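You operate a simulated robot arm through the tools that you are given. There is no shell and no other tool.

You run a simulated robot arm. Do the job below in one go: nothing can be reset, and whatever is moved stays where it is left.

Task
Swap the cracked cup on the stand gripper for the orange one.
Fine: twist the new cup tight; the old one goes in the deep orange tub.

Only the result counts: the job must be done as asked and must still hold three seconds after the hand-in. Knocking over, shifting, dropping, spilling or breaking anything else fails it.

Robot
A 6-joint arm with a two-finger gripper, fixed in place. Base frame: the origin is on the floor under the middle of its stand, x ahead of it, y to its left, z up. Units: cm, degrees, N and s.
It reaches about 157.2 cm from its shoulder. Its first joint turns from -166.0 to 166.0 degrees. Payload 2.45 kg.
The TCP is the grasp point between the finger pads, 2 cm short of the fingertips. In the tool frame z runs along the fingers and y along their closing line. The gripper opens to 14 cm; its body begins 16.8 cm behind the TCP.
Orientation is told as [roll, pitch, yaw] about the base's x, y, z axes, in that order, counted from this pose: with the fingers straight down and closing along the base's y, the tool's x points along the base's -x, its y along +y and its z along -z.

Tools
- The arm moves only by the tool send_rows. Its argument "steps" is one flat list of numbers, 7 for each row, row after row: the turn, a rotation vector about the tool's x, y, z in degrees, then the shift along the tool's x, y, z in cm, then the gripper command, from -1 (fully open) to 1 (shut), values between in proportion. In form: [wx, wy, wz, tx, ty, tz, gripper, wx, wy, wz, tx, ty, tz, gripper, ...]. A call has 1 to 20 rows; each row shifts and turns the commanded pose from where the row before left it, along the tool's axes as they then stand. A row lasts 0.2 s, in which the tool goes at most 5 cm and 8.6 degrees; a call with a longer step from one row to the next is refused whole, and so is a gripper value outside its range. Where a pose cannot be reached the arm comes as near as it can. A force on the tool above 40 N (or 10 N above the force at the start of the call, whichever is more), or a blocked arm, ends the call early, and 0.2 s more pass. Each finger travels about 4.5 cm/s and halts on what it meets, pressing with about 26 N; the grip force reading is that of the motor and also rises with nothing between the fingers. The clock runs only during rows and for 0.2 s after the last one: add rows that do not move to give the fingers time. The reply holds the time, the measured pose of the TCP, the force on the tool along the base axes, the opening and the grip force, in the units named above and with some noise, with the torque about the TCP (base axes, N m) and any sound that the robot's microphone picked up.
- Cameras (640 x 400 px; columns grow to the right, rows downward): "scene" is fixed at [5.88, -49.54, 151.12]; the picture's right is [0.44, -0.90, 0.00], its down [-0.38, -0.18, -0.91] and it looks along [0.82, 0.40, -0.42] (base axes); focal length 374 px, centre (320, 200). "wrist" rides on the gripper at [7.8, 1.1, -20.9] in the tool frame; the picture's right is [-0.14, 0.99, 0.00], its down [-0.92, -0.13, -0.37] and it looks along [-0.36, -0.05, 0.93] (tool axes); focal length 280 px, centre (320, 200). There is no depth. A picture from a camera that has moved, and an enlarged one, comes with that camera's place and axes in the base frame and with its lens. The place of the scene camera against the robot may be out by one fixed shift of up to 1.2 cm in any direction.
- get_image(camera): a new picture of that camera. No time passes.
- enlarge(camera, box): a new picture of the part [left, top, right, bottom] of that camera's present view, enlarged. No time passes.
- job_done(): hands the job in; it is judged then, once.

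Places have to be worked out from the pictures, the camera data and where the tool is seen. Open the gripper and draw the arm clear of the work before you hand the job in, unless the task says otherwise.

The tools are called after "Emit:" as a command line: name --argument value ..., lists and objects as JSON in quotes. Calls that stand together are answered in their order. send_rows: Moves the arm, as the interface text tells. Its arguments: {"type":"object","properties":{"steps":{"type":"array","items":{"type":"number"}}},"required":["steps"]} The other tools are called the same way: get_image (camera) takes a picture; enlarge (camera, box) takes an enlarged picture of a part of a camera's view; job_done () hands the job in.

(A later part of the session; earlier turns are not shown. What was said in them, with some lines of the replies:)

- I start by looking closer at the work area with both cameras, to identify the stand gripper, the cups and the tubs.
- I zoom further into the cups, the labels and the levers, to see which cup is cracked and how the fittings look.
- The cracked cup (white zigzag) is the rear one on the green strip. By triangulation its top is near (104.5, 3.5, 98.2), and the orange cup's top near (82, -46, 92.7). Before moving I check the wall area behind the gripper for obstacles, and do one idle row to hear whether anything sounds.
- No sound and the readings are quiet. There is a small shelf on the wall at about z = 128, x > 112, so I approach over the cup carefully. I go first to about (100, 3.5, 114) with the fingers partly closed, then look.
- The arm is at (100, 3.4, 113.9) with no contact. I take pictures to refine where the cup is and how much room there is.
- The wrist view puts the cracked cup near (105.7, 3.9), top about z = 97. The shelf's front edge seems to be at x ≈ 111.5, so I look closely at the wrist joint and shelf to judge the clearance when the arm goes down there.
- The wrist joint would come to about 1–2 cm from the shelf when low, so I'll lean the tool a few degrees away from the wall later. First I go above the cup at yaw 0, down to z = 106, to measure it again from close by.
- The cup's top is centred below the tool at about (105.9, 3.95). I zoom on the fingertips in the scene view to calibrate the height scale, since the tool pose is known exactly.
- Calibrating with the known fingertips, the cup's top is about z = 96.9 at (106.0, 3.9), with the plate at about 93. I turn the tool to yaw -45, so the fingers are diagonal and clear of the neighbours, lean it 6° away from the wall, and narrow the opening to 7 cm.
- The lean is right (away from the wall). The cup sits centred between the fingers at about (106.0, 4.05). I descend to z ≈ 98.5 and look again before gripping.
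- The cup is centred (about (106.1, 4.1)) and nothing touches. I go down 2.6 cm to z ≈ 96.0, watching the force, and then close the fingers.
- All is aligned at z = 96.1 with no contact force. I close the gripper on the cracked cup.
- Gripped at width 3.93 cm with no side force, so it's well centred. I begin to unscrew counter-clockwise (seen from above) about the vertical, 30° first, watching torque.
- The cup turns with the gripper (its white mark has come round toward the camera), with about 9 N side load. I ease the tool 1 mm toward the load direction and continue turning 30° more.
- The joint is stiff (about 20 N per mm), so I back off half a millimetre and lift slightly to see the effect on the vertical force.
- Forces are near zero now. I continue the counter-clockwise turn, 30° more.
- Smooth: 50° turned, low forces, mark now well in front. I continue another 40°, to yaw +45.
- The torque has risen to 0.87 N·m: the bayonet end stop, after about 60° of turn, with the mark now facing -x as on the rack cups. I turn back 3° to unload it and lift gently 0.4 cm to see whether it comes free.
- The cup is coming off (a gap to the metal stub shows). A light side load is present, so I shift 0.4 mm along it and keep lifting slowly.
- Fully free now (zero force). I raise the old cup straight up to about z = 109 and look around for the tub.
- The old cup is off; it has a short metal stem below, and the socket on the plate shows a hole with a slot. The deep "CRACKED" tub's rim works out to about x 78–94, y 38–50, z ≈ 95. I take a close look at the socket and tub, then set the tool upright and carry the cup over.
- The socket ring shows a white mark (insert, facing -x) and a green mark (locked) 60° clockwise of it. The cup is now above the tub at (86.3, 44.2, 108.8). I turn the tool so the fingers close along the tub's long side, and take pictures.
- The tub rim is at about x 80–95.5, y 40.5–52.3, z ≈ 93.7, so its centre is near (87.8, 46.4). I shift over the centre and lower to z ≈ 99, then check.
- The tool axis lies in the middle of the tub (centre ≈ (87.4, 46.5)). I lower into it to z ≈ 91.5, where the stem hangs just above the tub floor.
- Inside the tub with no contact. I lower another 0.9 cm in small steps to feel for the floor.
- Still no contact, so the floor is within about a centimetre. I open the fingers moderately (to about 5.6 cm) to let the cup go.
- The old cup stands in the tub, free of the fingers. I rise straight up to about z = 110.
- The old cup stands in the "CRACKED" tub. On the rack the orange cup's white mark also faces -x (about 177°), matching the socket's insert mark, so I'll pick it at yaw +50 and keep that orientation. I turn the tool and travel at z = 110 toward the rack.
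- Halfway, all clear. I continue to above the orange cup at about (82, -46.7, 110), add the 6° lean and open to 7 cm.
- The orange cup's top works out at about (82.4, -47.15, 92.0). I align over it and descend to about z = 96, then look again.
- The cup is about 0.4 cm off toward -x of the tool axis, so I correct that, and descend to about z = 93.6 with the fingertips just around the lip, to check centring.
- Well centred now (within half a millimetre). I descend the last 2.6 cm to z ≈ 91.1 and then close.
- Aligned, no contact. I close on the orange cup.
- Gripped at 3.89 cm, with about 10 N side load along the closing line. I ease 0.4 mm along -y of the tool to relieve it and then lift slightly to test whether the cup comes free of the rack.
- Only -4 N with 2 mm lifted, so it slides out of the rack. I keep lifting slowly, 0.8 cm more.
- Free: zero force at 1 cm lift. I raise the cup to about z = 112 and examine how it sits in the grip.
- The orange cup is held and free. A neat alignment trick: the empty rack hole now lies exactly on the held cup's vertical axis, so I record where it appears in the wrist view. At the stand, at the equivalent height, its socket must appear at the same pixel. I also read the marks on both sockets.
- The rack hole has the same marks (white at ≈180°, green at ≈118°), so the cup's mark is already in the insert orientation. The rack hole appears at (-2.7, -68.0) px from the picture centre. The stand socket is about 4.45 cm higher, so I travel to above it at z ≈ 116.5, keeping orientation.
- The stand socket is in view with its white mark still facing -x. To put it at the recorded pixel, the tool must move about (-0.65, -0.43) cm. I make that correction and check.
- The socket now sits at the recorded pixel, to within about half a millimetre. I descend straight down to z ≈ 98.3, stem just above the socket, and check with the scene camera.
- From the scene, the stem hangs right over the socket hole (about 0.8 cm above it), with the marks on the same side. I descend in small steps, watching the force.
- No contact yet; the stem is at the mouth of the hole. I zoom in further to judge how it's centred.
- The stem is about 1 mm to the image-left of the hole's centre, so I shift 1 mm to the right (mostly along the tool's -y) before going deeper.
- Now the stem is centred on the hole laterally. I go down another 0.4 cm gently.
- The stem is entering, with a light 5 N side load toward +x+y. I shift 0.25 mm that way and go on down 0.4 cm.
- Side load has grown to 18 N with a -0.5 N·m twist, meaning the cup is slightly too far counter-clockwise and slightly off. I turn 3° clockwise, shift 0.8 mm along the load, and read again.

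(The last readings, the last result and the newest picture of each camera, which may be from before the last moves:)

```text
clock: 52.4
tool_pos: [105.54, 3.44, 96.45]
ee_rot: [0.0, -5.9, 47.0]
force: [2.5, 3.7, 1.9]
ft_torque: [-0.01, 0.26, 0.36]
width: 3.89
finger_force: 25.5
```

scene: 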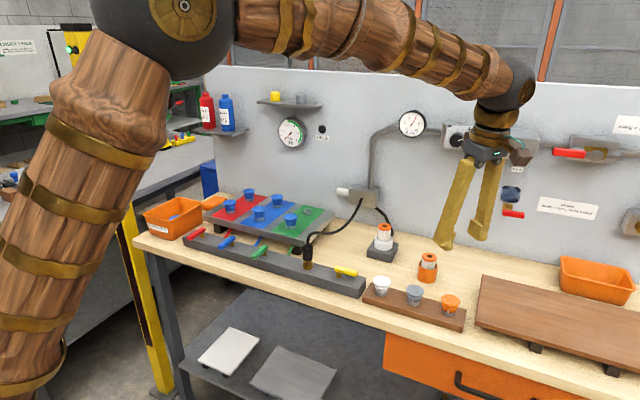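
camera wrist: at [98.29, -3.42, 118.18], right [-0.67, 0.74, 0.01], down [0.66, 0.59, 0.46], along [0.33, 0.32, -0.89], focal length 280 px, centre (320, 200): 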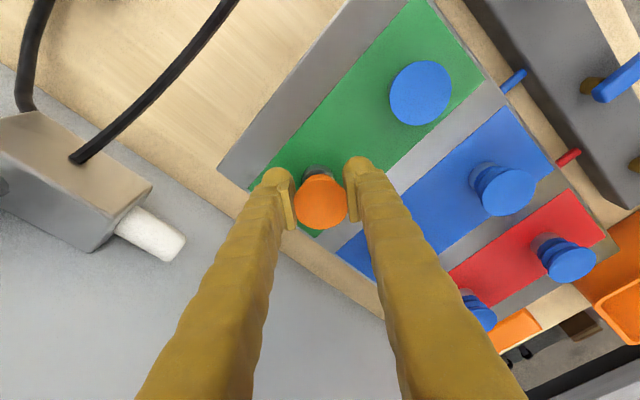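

The twist flipped to +0.36 N·m, so I turn back about 1.2° and check again.

Emit:
send_rows --steps '[-0.125, 0, -1.193, -0.01, 0.01, 0, 1, 0, 0, 0, 0, 0, 0, 1]'

```text
clock: 53.0
tool_pos: [105.56, 3.58, 96.44]
ee_rot: [0.0, -5.9, 48.1]
force: [-7.2, -0.9, 1.8]
ft_torque: [-0.09, 0.47, -0.08]
width: 3.9
finger_force: 25.8
```

Twist is balanced now (-0.08 N·m), with 7 N along -x remaining. I shift 0.3 mm that way and continue down 0.2 cm.

Emit:
send_rows --steps '[0, 0, 0, 0.02, 0.023, -0.002, 1, 0, 0, 0, 0.0105, 0, 0.0995, 1, 0, 0, 0, 0.0105, 0, 0.0995, 1, 0, 0, 0, 0, 0, 0, 1]'

Emit:
enlarge --camera "scene" --box '[303, 204, 323, 218]'

```text
clock: 54.0
tool_pos: [105.56, 3.43, 96.26]
ee_rot: [0.0, -6.0, 48.1]
force: [0.4, 1.2, 2.9]
ft_torque: [-0.03, 0.11, -0.08]
width: 3.89
finger_force: 25.9
```

```text
16.00 times, centred on (313, 211) of scene
camera zoom: at [5.88, -49.54, 151.12], right [0.44, -0.9, 0.0], down [-0.38, -0.18, -0.91], along [0.82, 0.4, -0.42], focal length 5985 px, centre (432, 24)
```

zoom: 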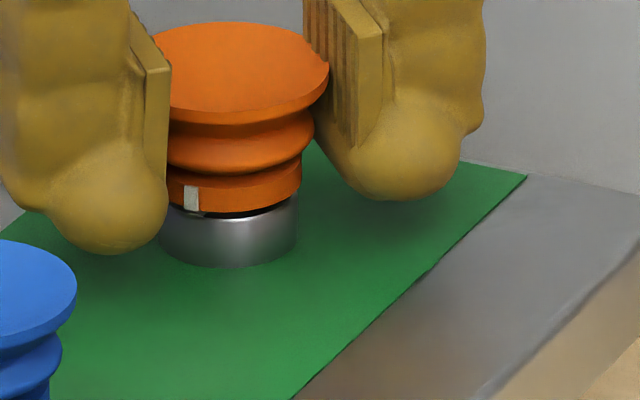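

Going in smoothly (3 N). About 0.2 cm remains to the ring; I continue down in 0.7 mm steps until it seats.

Emit:
send_rows --steps '[0, 0, 0, 0.0073, 0, 0.0696, 1, 0, 0, 0, 0.0073, 0, 0.0696, 1, 0, 0, 0, 0.0073, 0, 0.0696, 1, 0, 0, 0, 0, 0, 0, 1]'

Emit:
enlarge --camera "scene" --box '[303, 204, 323, 218]'

```text
clock: 55.0
tool_pos: [105.6, 3.45, 96.09]
ee_rot: [0.1, -6.0, 48.2]
force: [14.7, 3.9, 2.6]
ft_torque: [0.02, -0.22, -0.2]
width: 3.92
finger_force: 26.0
```

```text
16.00 times, centred on (313, 211) of scene
camera zoom: at [5.88, -49.54, 151.12], right [0.44, -0.9, 0.0], down [-0.38, -0.18, -0.91], along [0.82, 0.4, -0.42], focal length 5985 px, centre (432, 24)
```

zoom: 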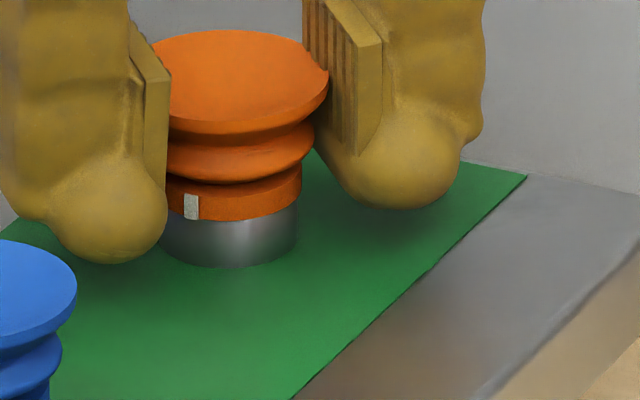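

It looks nearly seated. I relieve the 15 N side load and press down another 0.7 mm to confirm seating by the vertical force.

Emit:
send_rows --steps '[0, 0, 0, -0.05, -0.036, 0.005, 1, 0, 0, 0, 0.0073, 0, 0.0696, 1, 0, 0, 0, 0, 0, 0, 1]'

```text
clock: 55.8
tool_pos: [105.61, 3.42, 96.17]
ee_rot: [0.0, -6.0, 48.2]
force: [-6.8, 0.2, 10.6]
ft_torque: [-0.05, 0.35, -0.11]
width: 3.89
finger_force: 26.4
```

Seated: 10.6 N upward at z ≈ 96.1. Now I twist clockwise. The cup's axis is about 0.5 cm off the TCP along the tool's -x, so each 5° row gets a small compensating shift. I start with 10° and check forces.

Emit:
send_rows --steps '[0, 0, 0, 0.013, 0.015, -0.001, 1, 0.523, 0, 4.973, 0.006, 0.043, -0.001, 1, 0.523, 0, 4.973, 0.006, 0.043, -0.001, 1, 0, 0, 0, 0, 0, 0, 1]'

Emit:
enlarge --camera "scene" --box '[303, 204, 323, 218]'

```text
clock: 56.8
tool_pos: [105.48, 3.57, 96.01]
ee_rot: [0.0, -6.0, 38.2]
force: [-7.2, 1.9, 15.2]
ft_torque: [0.07, 0.18, 0.08]
width: 3.9
finger_force: 25.7
```

```text
16.00 times, centred on (313, 211) of scene
camera zoom: at [5.88, -49.54, 151.12], right [0.44, -0.9, 0.0], down [-0.38, -0.18, -0.91], along [0.82, 0.4, -0.42], focal length 5985 px, centre (432, 24)
```

zoom: 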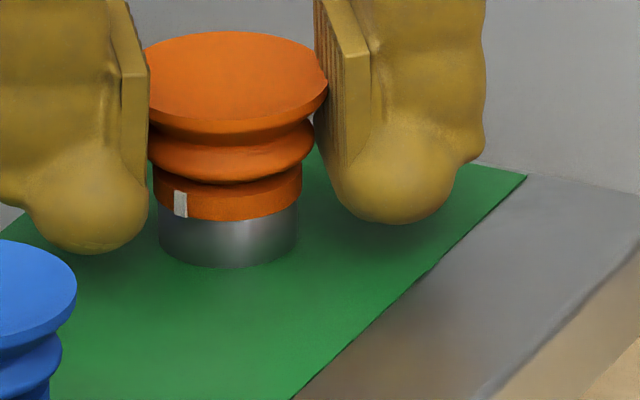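

The cup turns (its tick has moved left) with little torque. I continue 15° more with a slight correction.

Emit:
send_rows --steps '[0, 0, 0, 0.017, 0.025, -0.02, 1, 0.523, 0, 4.973, 0.006, 0.043, -0.001, 1, 0.523, 0, 4.973, 0.006, 0.043, -0.001, 1, 0.523, 0, 4.973, 0.006, 0.043, -0.001, 1, 0, 0, 0, 0, 0, 0, 1]'

```text
clock: 58.0
tool_pos: [105.3, 3.74, 96.02]
ee_rot: [0.1, -6.0, 23.1]
force: [11.3, 10.1, 4.2]
ft_torque: [0.15, -0.33, 0.04]
width: 3.89
finger_force: 26.3
```

Turned 25° so far. The side load of 15 N toward +x+y tells me the axis offset a bit better; I relieve it and continue 15° with updated compensation.

Emit:
send_rows --steps '[0, 0, 0, -0.068, 0.024, 0.012, 1, 0.523, 0, 4.973, -0.012, 0.05, 0.001, 1, 0.523, 0, 4.973, -0.012, 0.05, 0.001, 1, 0.523, 0, 4.973, -0.012, 0.05, 0.001, 1, 0, 0, 0, 0, 0, 0, 1]'

Emit:
enlarge --camera "scene" --box '[303, 204, 323, 218]'

```text
clock: 59.2
tool_pos: [105.34, 3.74, 96.04]
ee_rot: [0.0, -6.0, 8.2]
force: [-6.9, 0.2, 5.5]
ft_torque: [-0.15, 0.22, 0.02]
width: 3.89
finger_force: 26.0
```

```text
16.00 times, centred on (313, 211) of scene
camera zoom: at [5.88, -49.54, 151.12], right [0.44, -0.9, 0.0], down [-0.38, -0.18, -0.91], along [0.82, 0.4, -0.42], focal length 5985 px, centre (432, 24)
```

zoom: 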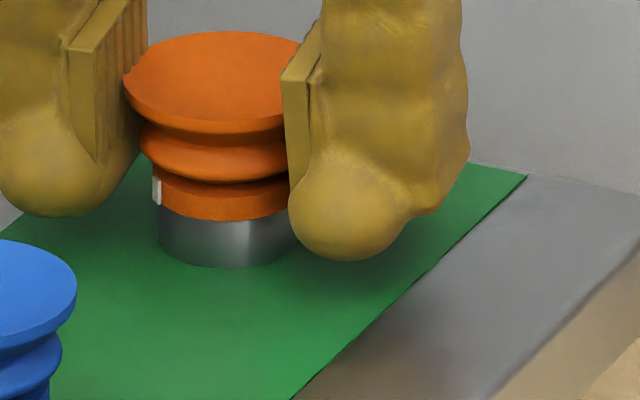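

40° turned; the tick is near the locked side, forces small. I continue 15° more and watch the twist torque.

Emit:
send_rows --steps '[0, 0, 0, 0.02, 0.004, -0.002, 1, 0.523, 0, 4.973, -0.01, 0.05, 0.001, 1, 0.523, 0, 4.973, -0.01, 0.05, 0.001, 1, 0.523, 0, 4.973, -0.01, 0.05, 0.001, 1, 0, 0, 0, 0, 0, 0, 1]'

Emit:
enlarge --camera "scene" --box '[303, 204, 323, 218]'

```text
clock: 60.4
tool_pos: [105.37, 4.04, 96.07]
ee_rot: [0.0, -6.0, -6.9]
force: [-3.2, -2.3, -1.0]
ft_torque: [-0.08, 0.08, -0.01]
width: 3.87
finger_force: 25.6
```

```text
16.00 times, centred on (313, 211) of scene
camera zoom: at [5.88, -49.54, 151.12], right [0.44, -0.9, 0.0], down [-0.38, -0.18, -0.91], along [0.82, 0.4, -0.42], focal length 5985 px, centre (432, 24)
```

zoom: 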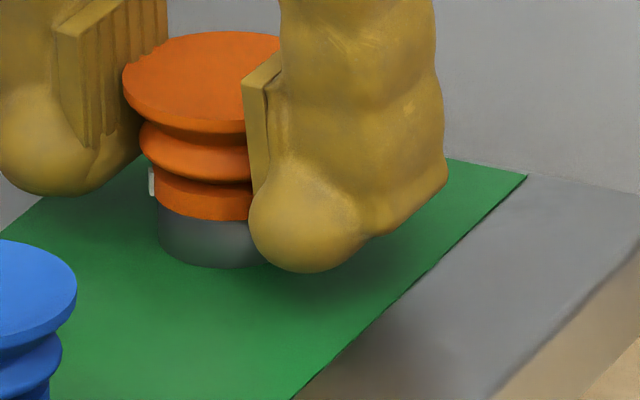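

55° turned, still light. I go on another 7.5° in small rows to reach the stop.

Emit:
send_rows --steps '[0.261, 0, 2.486, -0.002, 0.025, 0, 1, 0.261, 0, 2.486, -0.002, 0.025, 0, 1, 0.261, 0, 2.486, -0.002, 0.025, 0, 1, 0, 0, 0, 0, 0, 0, 1]'

```text
clock: 61.4
tool_pos: [105.3, 4.08, 96.14]
ee_rot: [0.0, -6.0, -14.4]
force: [-8.2, 3.6, -1.0]
ft_torque: [0.05, 0.16, 0.23]
width: 3.91
finger_force: 26.2
```

Twist torque begins to rise (0.23 N·m). I relieve the side load and turn 5° more to tighten.

Emit:
send_rows --steps '[0, 0, 0, 0.035, 0.006, -0.004, 1, 0.261, 0, 2.486, -0.002, 0.025, 0, 1, 0.261, 0, 2.486, -0.002, 0.025, 0, 1, 0, 0, 0, 0, 0, 0, 1]'

Emit:
enlarge --camera "scene" --box '[303, 204, 323, 218]'

```text
clock: 62.4
tool_pos: [105.28, 4.2, 96.19]
ee_rot: [0.1, -6.1, -19.3]
force: [6.6, 3.6, -2.9]
ft_torque: [-0.04, -0.13, 0.72]
width: 3.91
finger_force: 25.8
```

```text
16.00 times, centred on (313, 211) of scene
camera zoom: at [5.88, -49.54, 151.12], right [0.44, -0.9, 0.0], down [-0.38, -0.18, -0.91], along [0.82, 0.4, -0.42], focal length 5985 px, centre (432, 24)
```

zoom: 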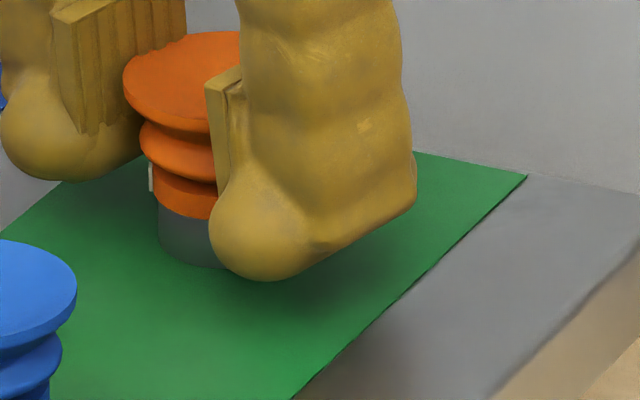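

At the stop: 0.72 N·m. I turn another 5° to make it firmly tight.

Emit:
send_rows --steps '[0, 0, 0, -0.03, 0.0, 0.003, 1, 0.261, 0, 2.486, 0, 0.02, 0, 1, 0.261, 0, 2.486, 0, 0.02, 0, 1, 0, 0, 0, 0, 0, 0, 1]'

Emit:
enlarge --camera "scene" --box '[303, 204, 323, 218]'

```text
clock: 63.4
tool_pos: [105.45, 4.19, 96.07]
ee_rot: [0.0, -6.0, -24.4]
force: [-3.8, 10.2, 1.4]
ft_torque: [-0.01, 0.05, 0.89]
width: 3.92
finger_force: 25.5
```

```text
16.00 times, centred on (313, 211) of scene
camera zoom: at [5.88, -49.54, 151.12], right [0.44, -0.9, 0.0], down [-0.38, -0.18, -0.91], along [0.82, 0.4, -0.42], focal length 5985 px, centre (432, 24)
```

zoom: 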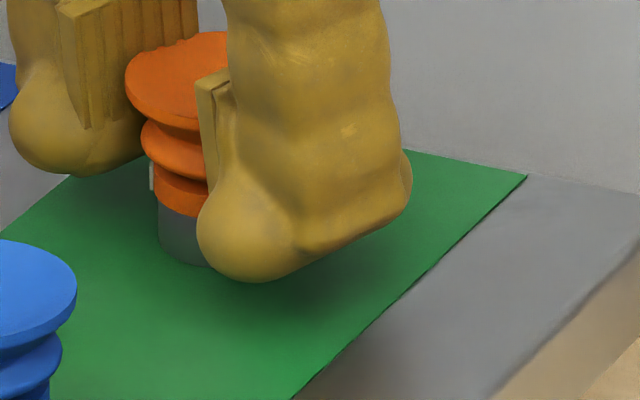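

The torque holds at 0.89 N·m and the tick no longer moves, so the cup is tight at the stop, with its tick on the green-mark side like the other cups. I ease the side load and open the fingers.

Emit:
send_rows --steps '[0, 0, 0, 0.016, 0.037, -0.002, 1, 0, 0, 0, 0, 0, 0, 0.4, 0, 0, 0, 0, 0, 0, 0.1, 0, 0, 0, 0, 0, 0, 0.1, 0, 0, 0, 0, 0, 0, 0.1]'

Emit:
enlarge --camera "scene" --box '[295, 195, 335, 223]'

Emit:
get_image --camera "wrist"

```text
clock: 64.6
tool_pos: [105.42, 4.26, 96.01]
ee_rot: [0.0, -6.0, -24.4]
force: [0.0, 0.7, 0.2]
ft_torque: [-0.02, 0.01, 0.01]
width: 6.29
finger_force: 0.0
```

```text
14.29 times, centred on (315, 209) of scene
camera zoom: at [5.88, -49.54, 151.12], right [0.44, -0.9, 0.0], down [-0.38, -0.18, -0.91], along [0.82, 0.4, -0.42], focal length 5344 px, centre (391, 71)
```

zoom: 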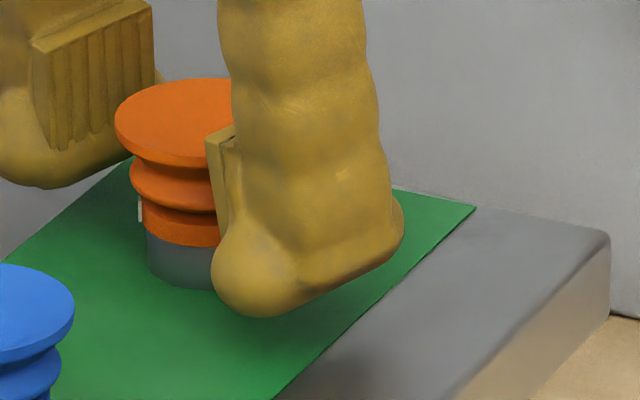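

```text
taken
camera wrist: at [96.96, 9.25, 115.96], right [0.53, 0.85, 0.01], down [0.75, -0.48, 0.46], along [0.4, -0.24, -0.89], focal length 280 px, centre (320, 200)
```

wrist: 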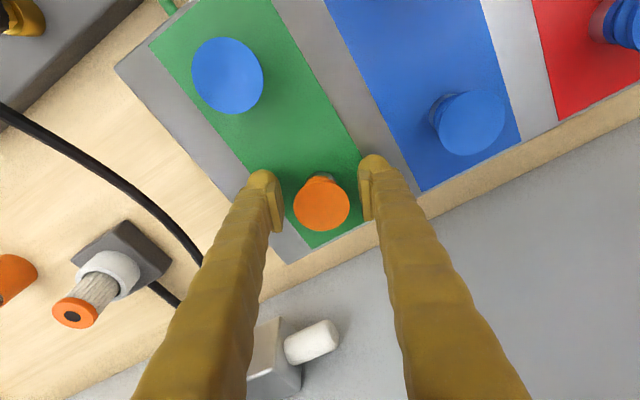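

Released cleanly with zero force. I rise straight up to about z = 112 and compare the new cup's tick with the neighbours.

Emit:
send_rows --steps '[0, 0, 0, -0.104, 0, -0.994, 0.1, 0, 0, 0, -0.209, 0, -1.989, 0.1, 0, 0, 0, -0.313, 0, -2.984, 0.1, 0, 0, 0, -0.418, 0, -3.978, 0.1, 0, 0, 0, -0.418, 0, -3.978, 0.1, 0, 0, 0, -0.209, 0, -1.989, 0.1, 0, 0, 0, 0, 0, 0, 0.1]'

Emit:
enlarge --camera "scene" --box '[270, 185, 340, 230]'

Emit:
enlarge --camera "scene" --box '[295, 195, 325, 217]'

Emit:
get_image --camera "wrist"

Emit:
get_image --camera "scene"

```text
clock: 66.2
tool_pos: [105.35, 4.2, 112.2]
ee_rot: [0.0, -6.0, -24.4]
force: [0.2, 0.2, 0.0]
ft_torque: [0.0, 0.02, 0.01]
width: 6.31
finger_force: 0.0
```

```text
8.89 times, centred on (305, 208) of scene
camera zoom: at [5.88, -49.54, 151.12], right [0.44, -0.9, 0.0], down [-0.38, -0.18, -0.91], along [0.82, 0.4, -0.42], focal length 3325 px, centre (453, 133)
```

zoom: 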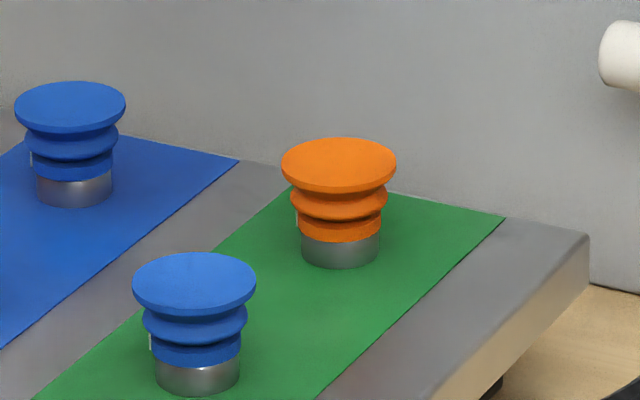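

```text
16.00 times, centred on (310, 206) of scene
camera zoom: at [5.88, -49.54, 151.12], right [0.44, -0.9, 0.0], down [-0.38, -0.18, -0.91], along [0.82, 0.4, -0.42], focal length 5985 px, centre (480, 104)
```

zoom: 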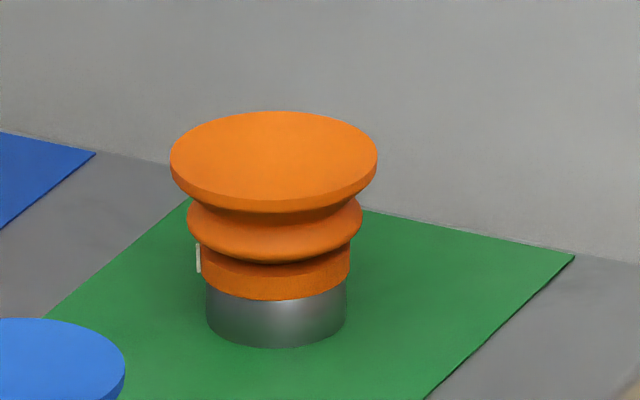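

```text
taken
camera wrist: at [96.91, 9.2, 132.15], right [0.53, 0.85, 0.01], down [0.75, -0.48, 0.46], along [0.4, -0.24, -0.89], focal length 280 px, centre (320, 200)
```

wrist: 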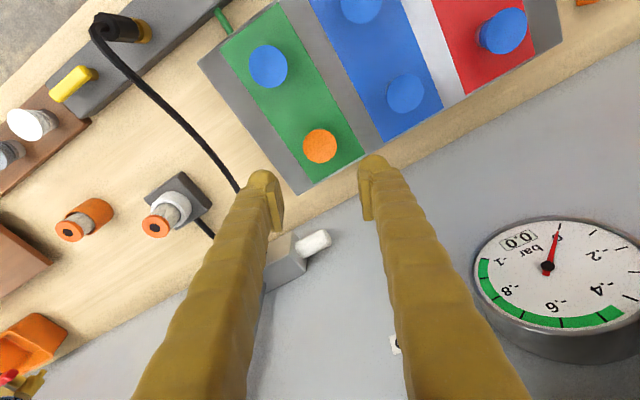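

```text
taken
```

scene: 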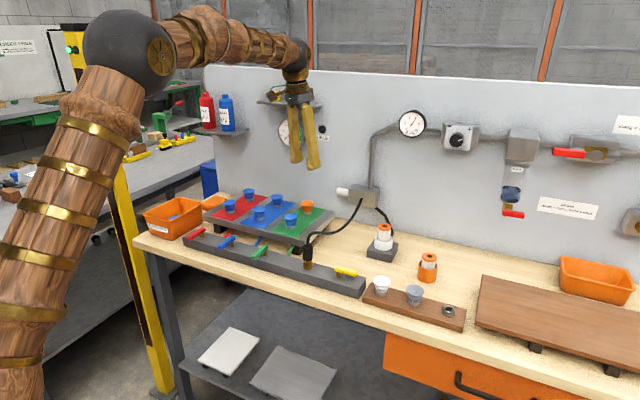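

The orange cup sits like its neighbours, with its tick in exactly the place the old cup's tick was. The old cup is in the "CRACKED" tub. I straighten the tool and draw the arm back to about its starting pose with the gripper open.

Emit:
send_rows --steps '[0, 6, 0, 0, 0, 0, 0.1, 0, 0, -8.1, 0, 0, -2, 0, 0, 0, -8.1, 0, 0, -2, -0.2, 0, 0, -8.2, 0, 0, -1, -0.4, 0, 0, 0, 2, -0.5, -0.3, -0.6, 0, 0, 0, 4, -1, -0.6, -0.8, 0, 0, 0, 4.2, -1.1, -0.6, -1, 0, 0, 0, 4.2, -1.1, -0.6, -1, 0, 0, 0, 4.2, -1.1, -0.6, -1, 0, 0, 0, 4.2, -1.1, -0.6, -1, 0, 0, 0, 4, -0.7, -0.4, -1, 0, 0, 0, 1.8, -0.4, -0.2, -1, 0, 0, 0, 0, 0, 0, -1]'

Emit:
get_image --camera "scene"

Emit:
get_image --camera "wrist"

Emit:
enlarge --camera "scene" --box '[130, 160, 370, 310]'

Emit:
enlarge --camera "scene" --box '[340, 200, 500, 340]'

```text
clock: 69.0
tool_pos: [76.68, -2.78, 121.24]
ee_rot: [0.0, 0.1, 0.0]
force: [-0.5, 0.3, 0.7]
ft_torque: [0.0, 0.0, -0.03]
width: 13.99
finger_force: 0.0
```

```text
taken
```

scene: 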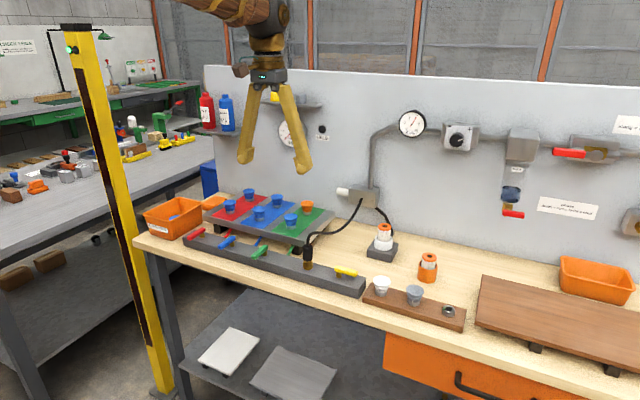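

```text
taken
camera wrist: at [69.12, -1.73, 142.07], right [0.14, 0.99, 0.0], down [0.92, -0.13, 0.37], along [0.37, -0.05, -0.93], focal length 280 px, centre (320, 200)
```

wrist: 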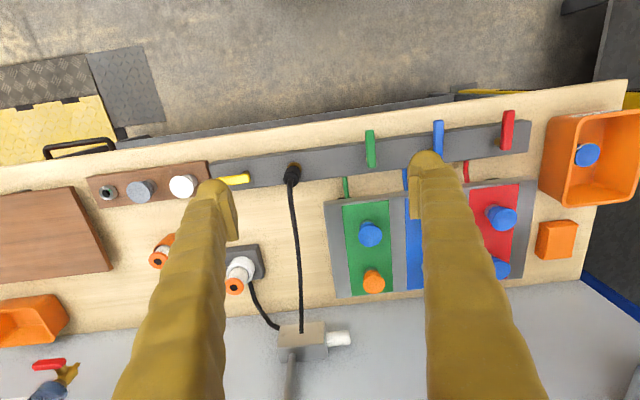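

```text
2.67 times, centred on (250, 235) of scene
camera zoom: at [5.88, -49.54, 151.12], right [0.44, -0.9, 0.0], down [-0.38, -0.18, -0.91], along [0.82, 0.4, -0.42], focal length 998 px, centre (507, 107)
```

zoom: 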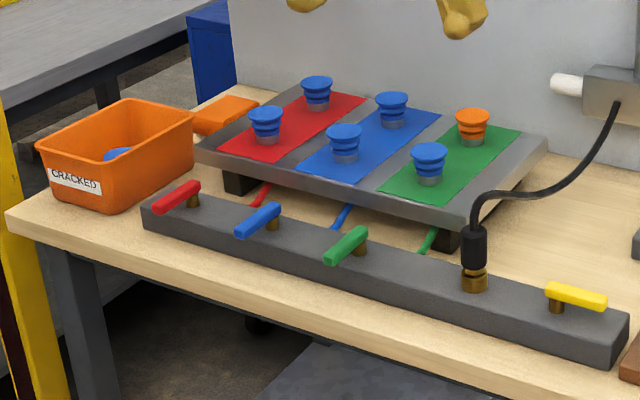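

```text
2.86 times, centred on (420, 270) of scene
camera zoom: at [5.88, -49.54, 151.12], right [0.44, -0.9, 0.0], down [-0.38, -0.18, -0.91], along [0.82, 0.4, -0.42], focal length 1069 px, centre (34, 0)
```

zoom: 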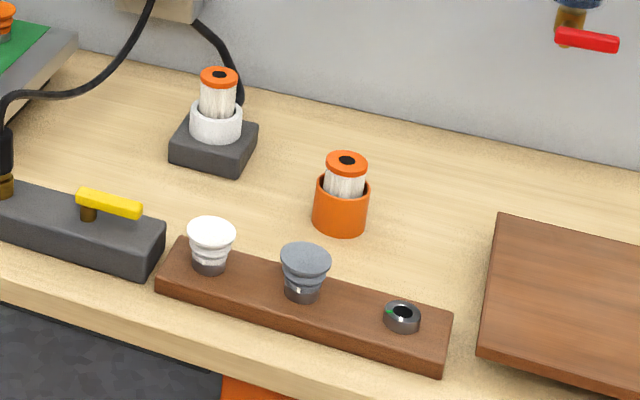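

Everything else is where it was. As a last check, I compare the other orange tub on the right with the "CRACKED" one, to be sure that the deep one got the old cup.

Emit:
enlarge --camera "scene" --box '[540, 240, 640, 320]'

Emit:
enlarge --camera "scene" --box '[130, 180, 240, 250]'

Emit:
enlarge --camera "wrist" --box '[520, 90, 640, 280]'

```text
5.00 times, centred on (590, 280) of scene
camera zoom: at [5.88, -49.54, 151.12], right [0.44, -0.9, 0.0], down [-0.38, -0.18, -0.91], along [0.82, 0.4, -0.42], focal length 1870 px, centre (-1030, -200)
```

zoom: 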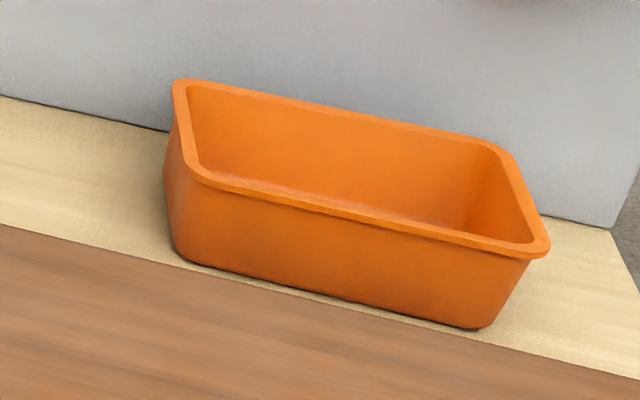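

```text
5.71 times, centred on (185, 215) of scene
camera zoom: at [5.88, -49.54, 151.12], right [0.44, -0.9, 0.0], down [-0.38, -0.18, -0.91], along [0.82, 0.4, -0.42], focal length 2138 px, centre (1091, 114)
```

zoom: 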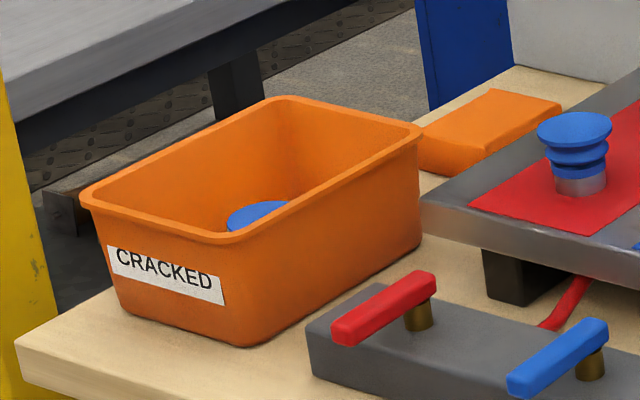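

```text
2.11 times, centred on (580, 185) of wrist
camera zoom: at [69.12, -1.73, 142.07], right [0.14, 0.99, 0.0], down [0.92, -0.13, 0.37], along [0.37, -0.05, -0.93], focal length 590 px, centre (-227, 232)
```

zoom: 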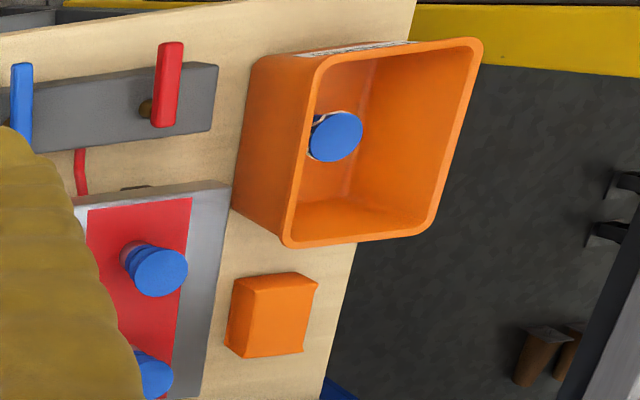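

The old cup stands upright in the labelled "CRACKED" tub, which is the deeper of the two. The orange cup is locked on the stand gripper, nothing else has moved, and the arm is clear with the gripper open. I hand the job in.

Emit:
job_done

```text
The job is handed in.
```

The orange cup is now on the stand gripper in place of the cracked one, and I've handed the job in.

- **New cup:** it is seated in the rear green socket and twisted clockwise to its stop at about 0.9 N·m. Its white tick sits in the same place as the old cup's did.
- **Old cup:** it stands upright in the tub labelled "CRACKED". I judged this the deep one: it measures roughly 7 cm deep, against about 6 cm for the unlabelled tub on the right.
- **Everything else:** in the final pictures the other cups, the levers and the wall fittings are where they were. I left the valve levers alone, since the vacuum gauge read zero and there was no hiss.

The arm is back near its starting pose with the gripper open.
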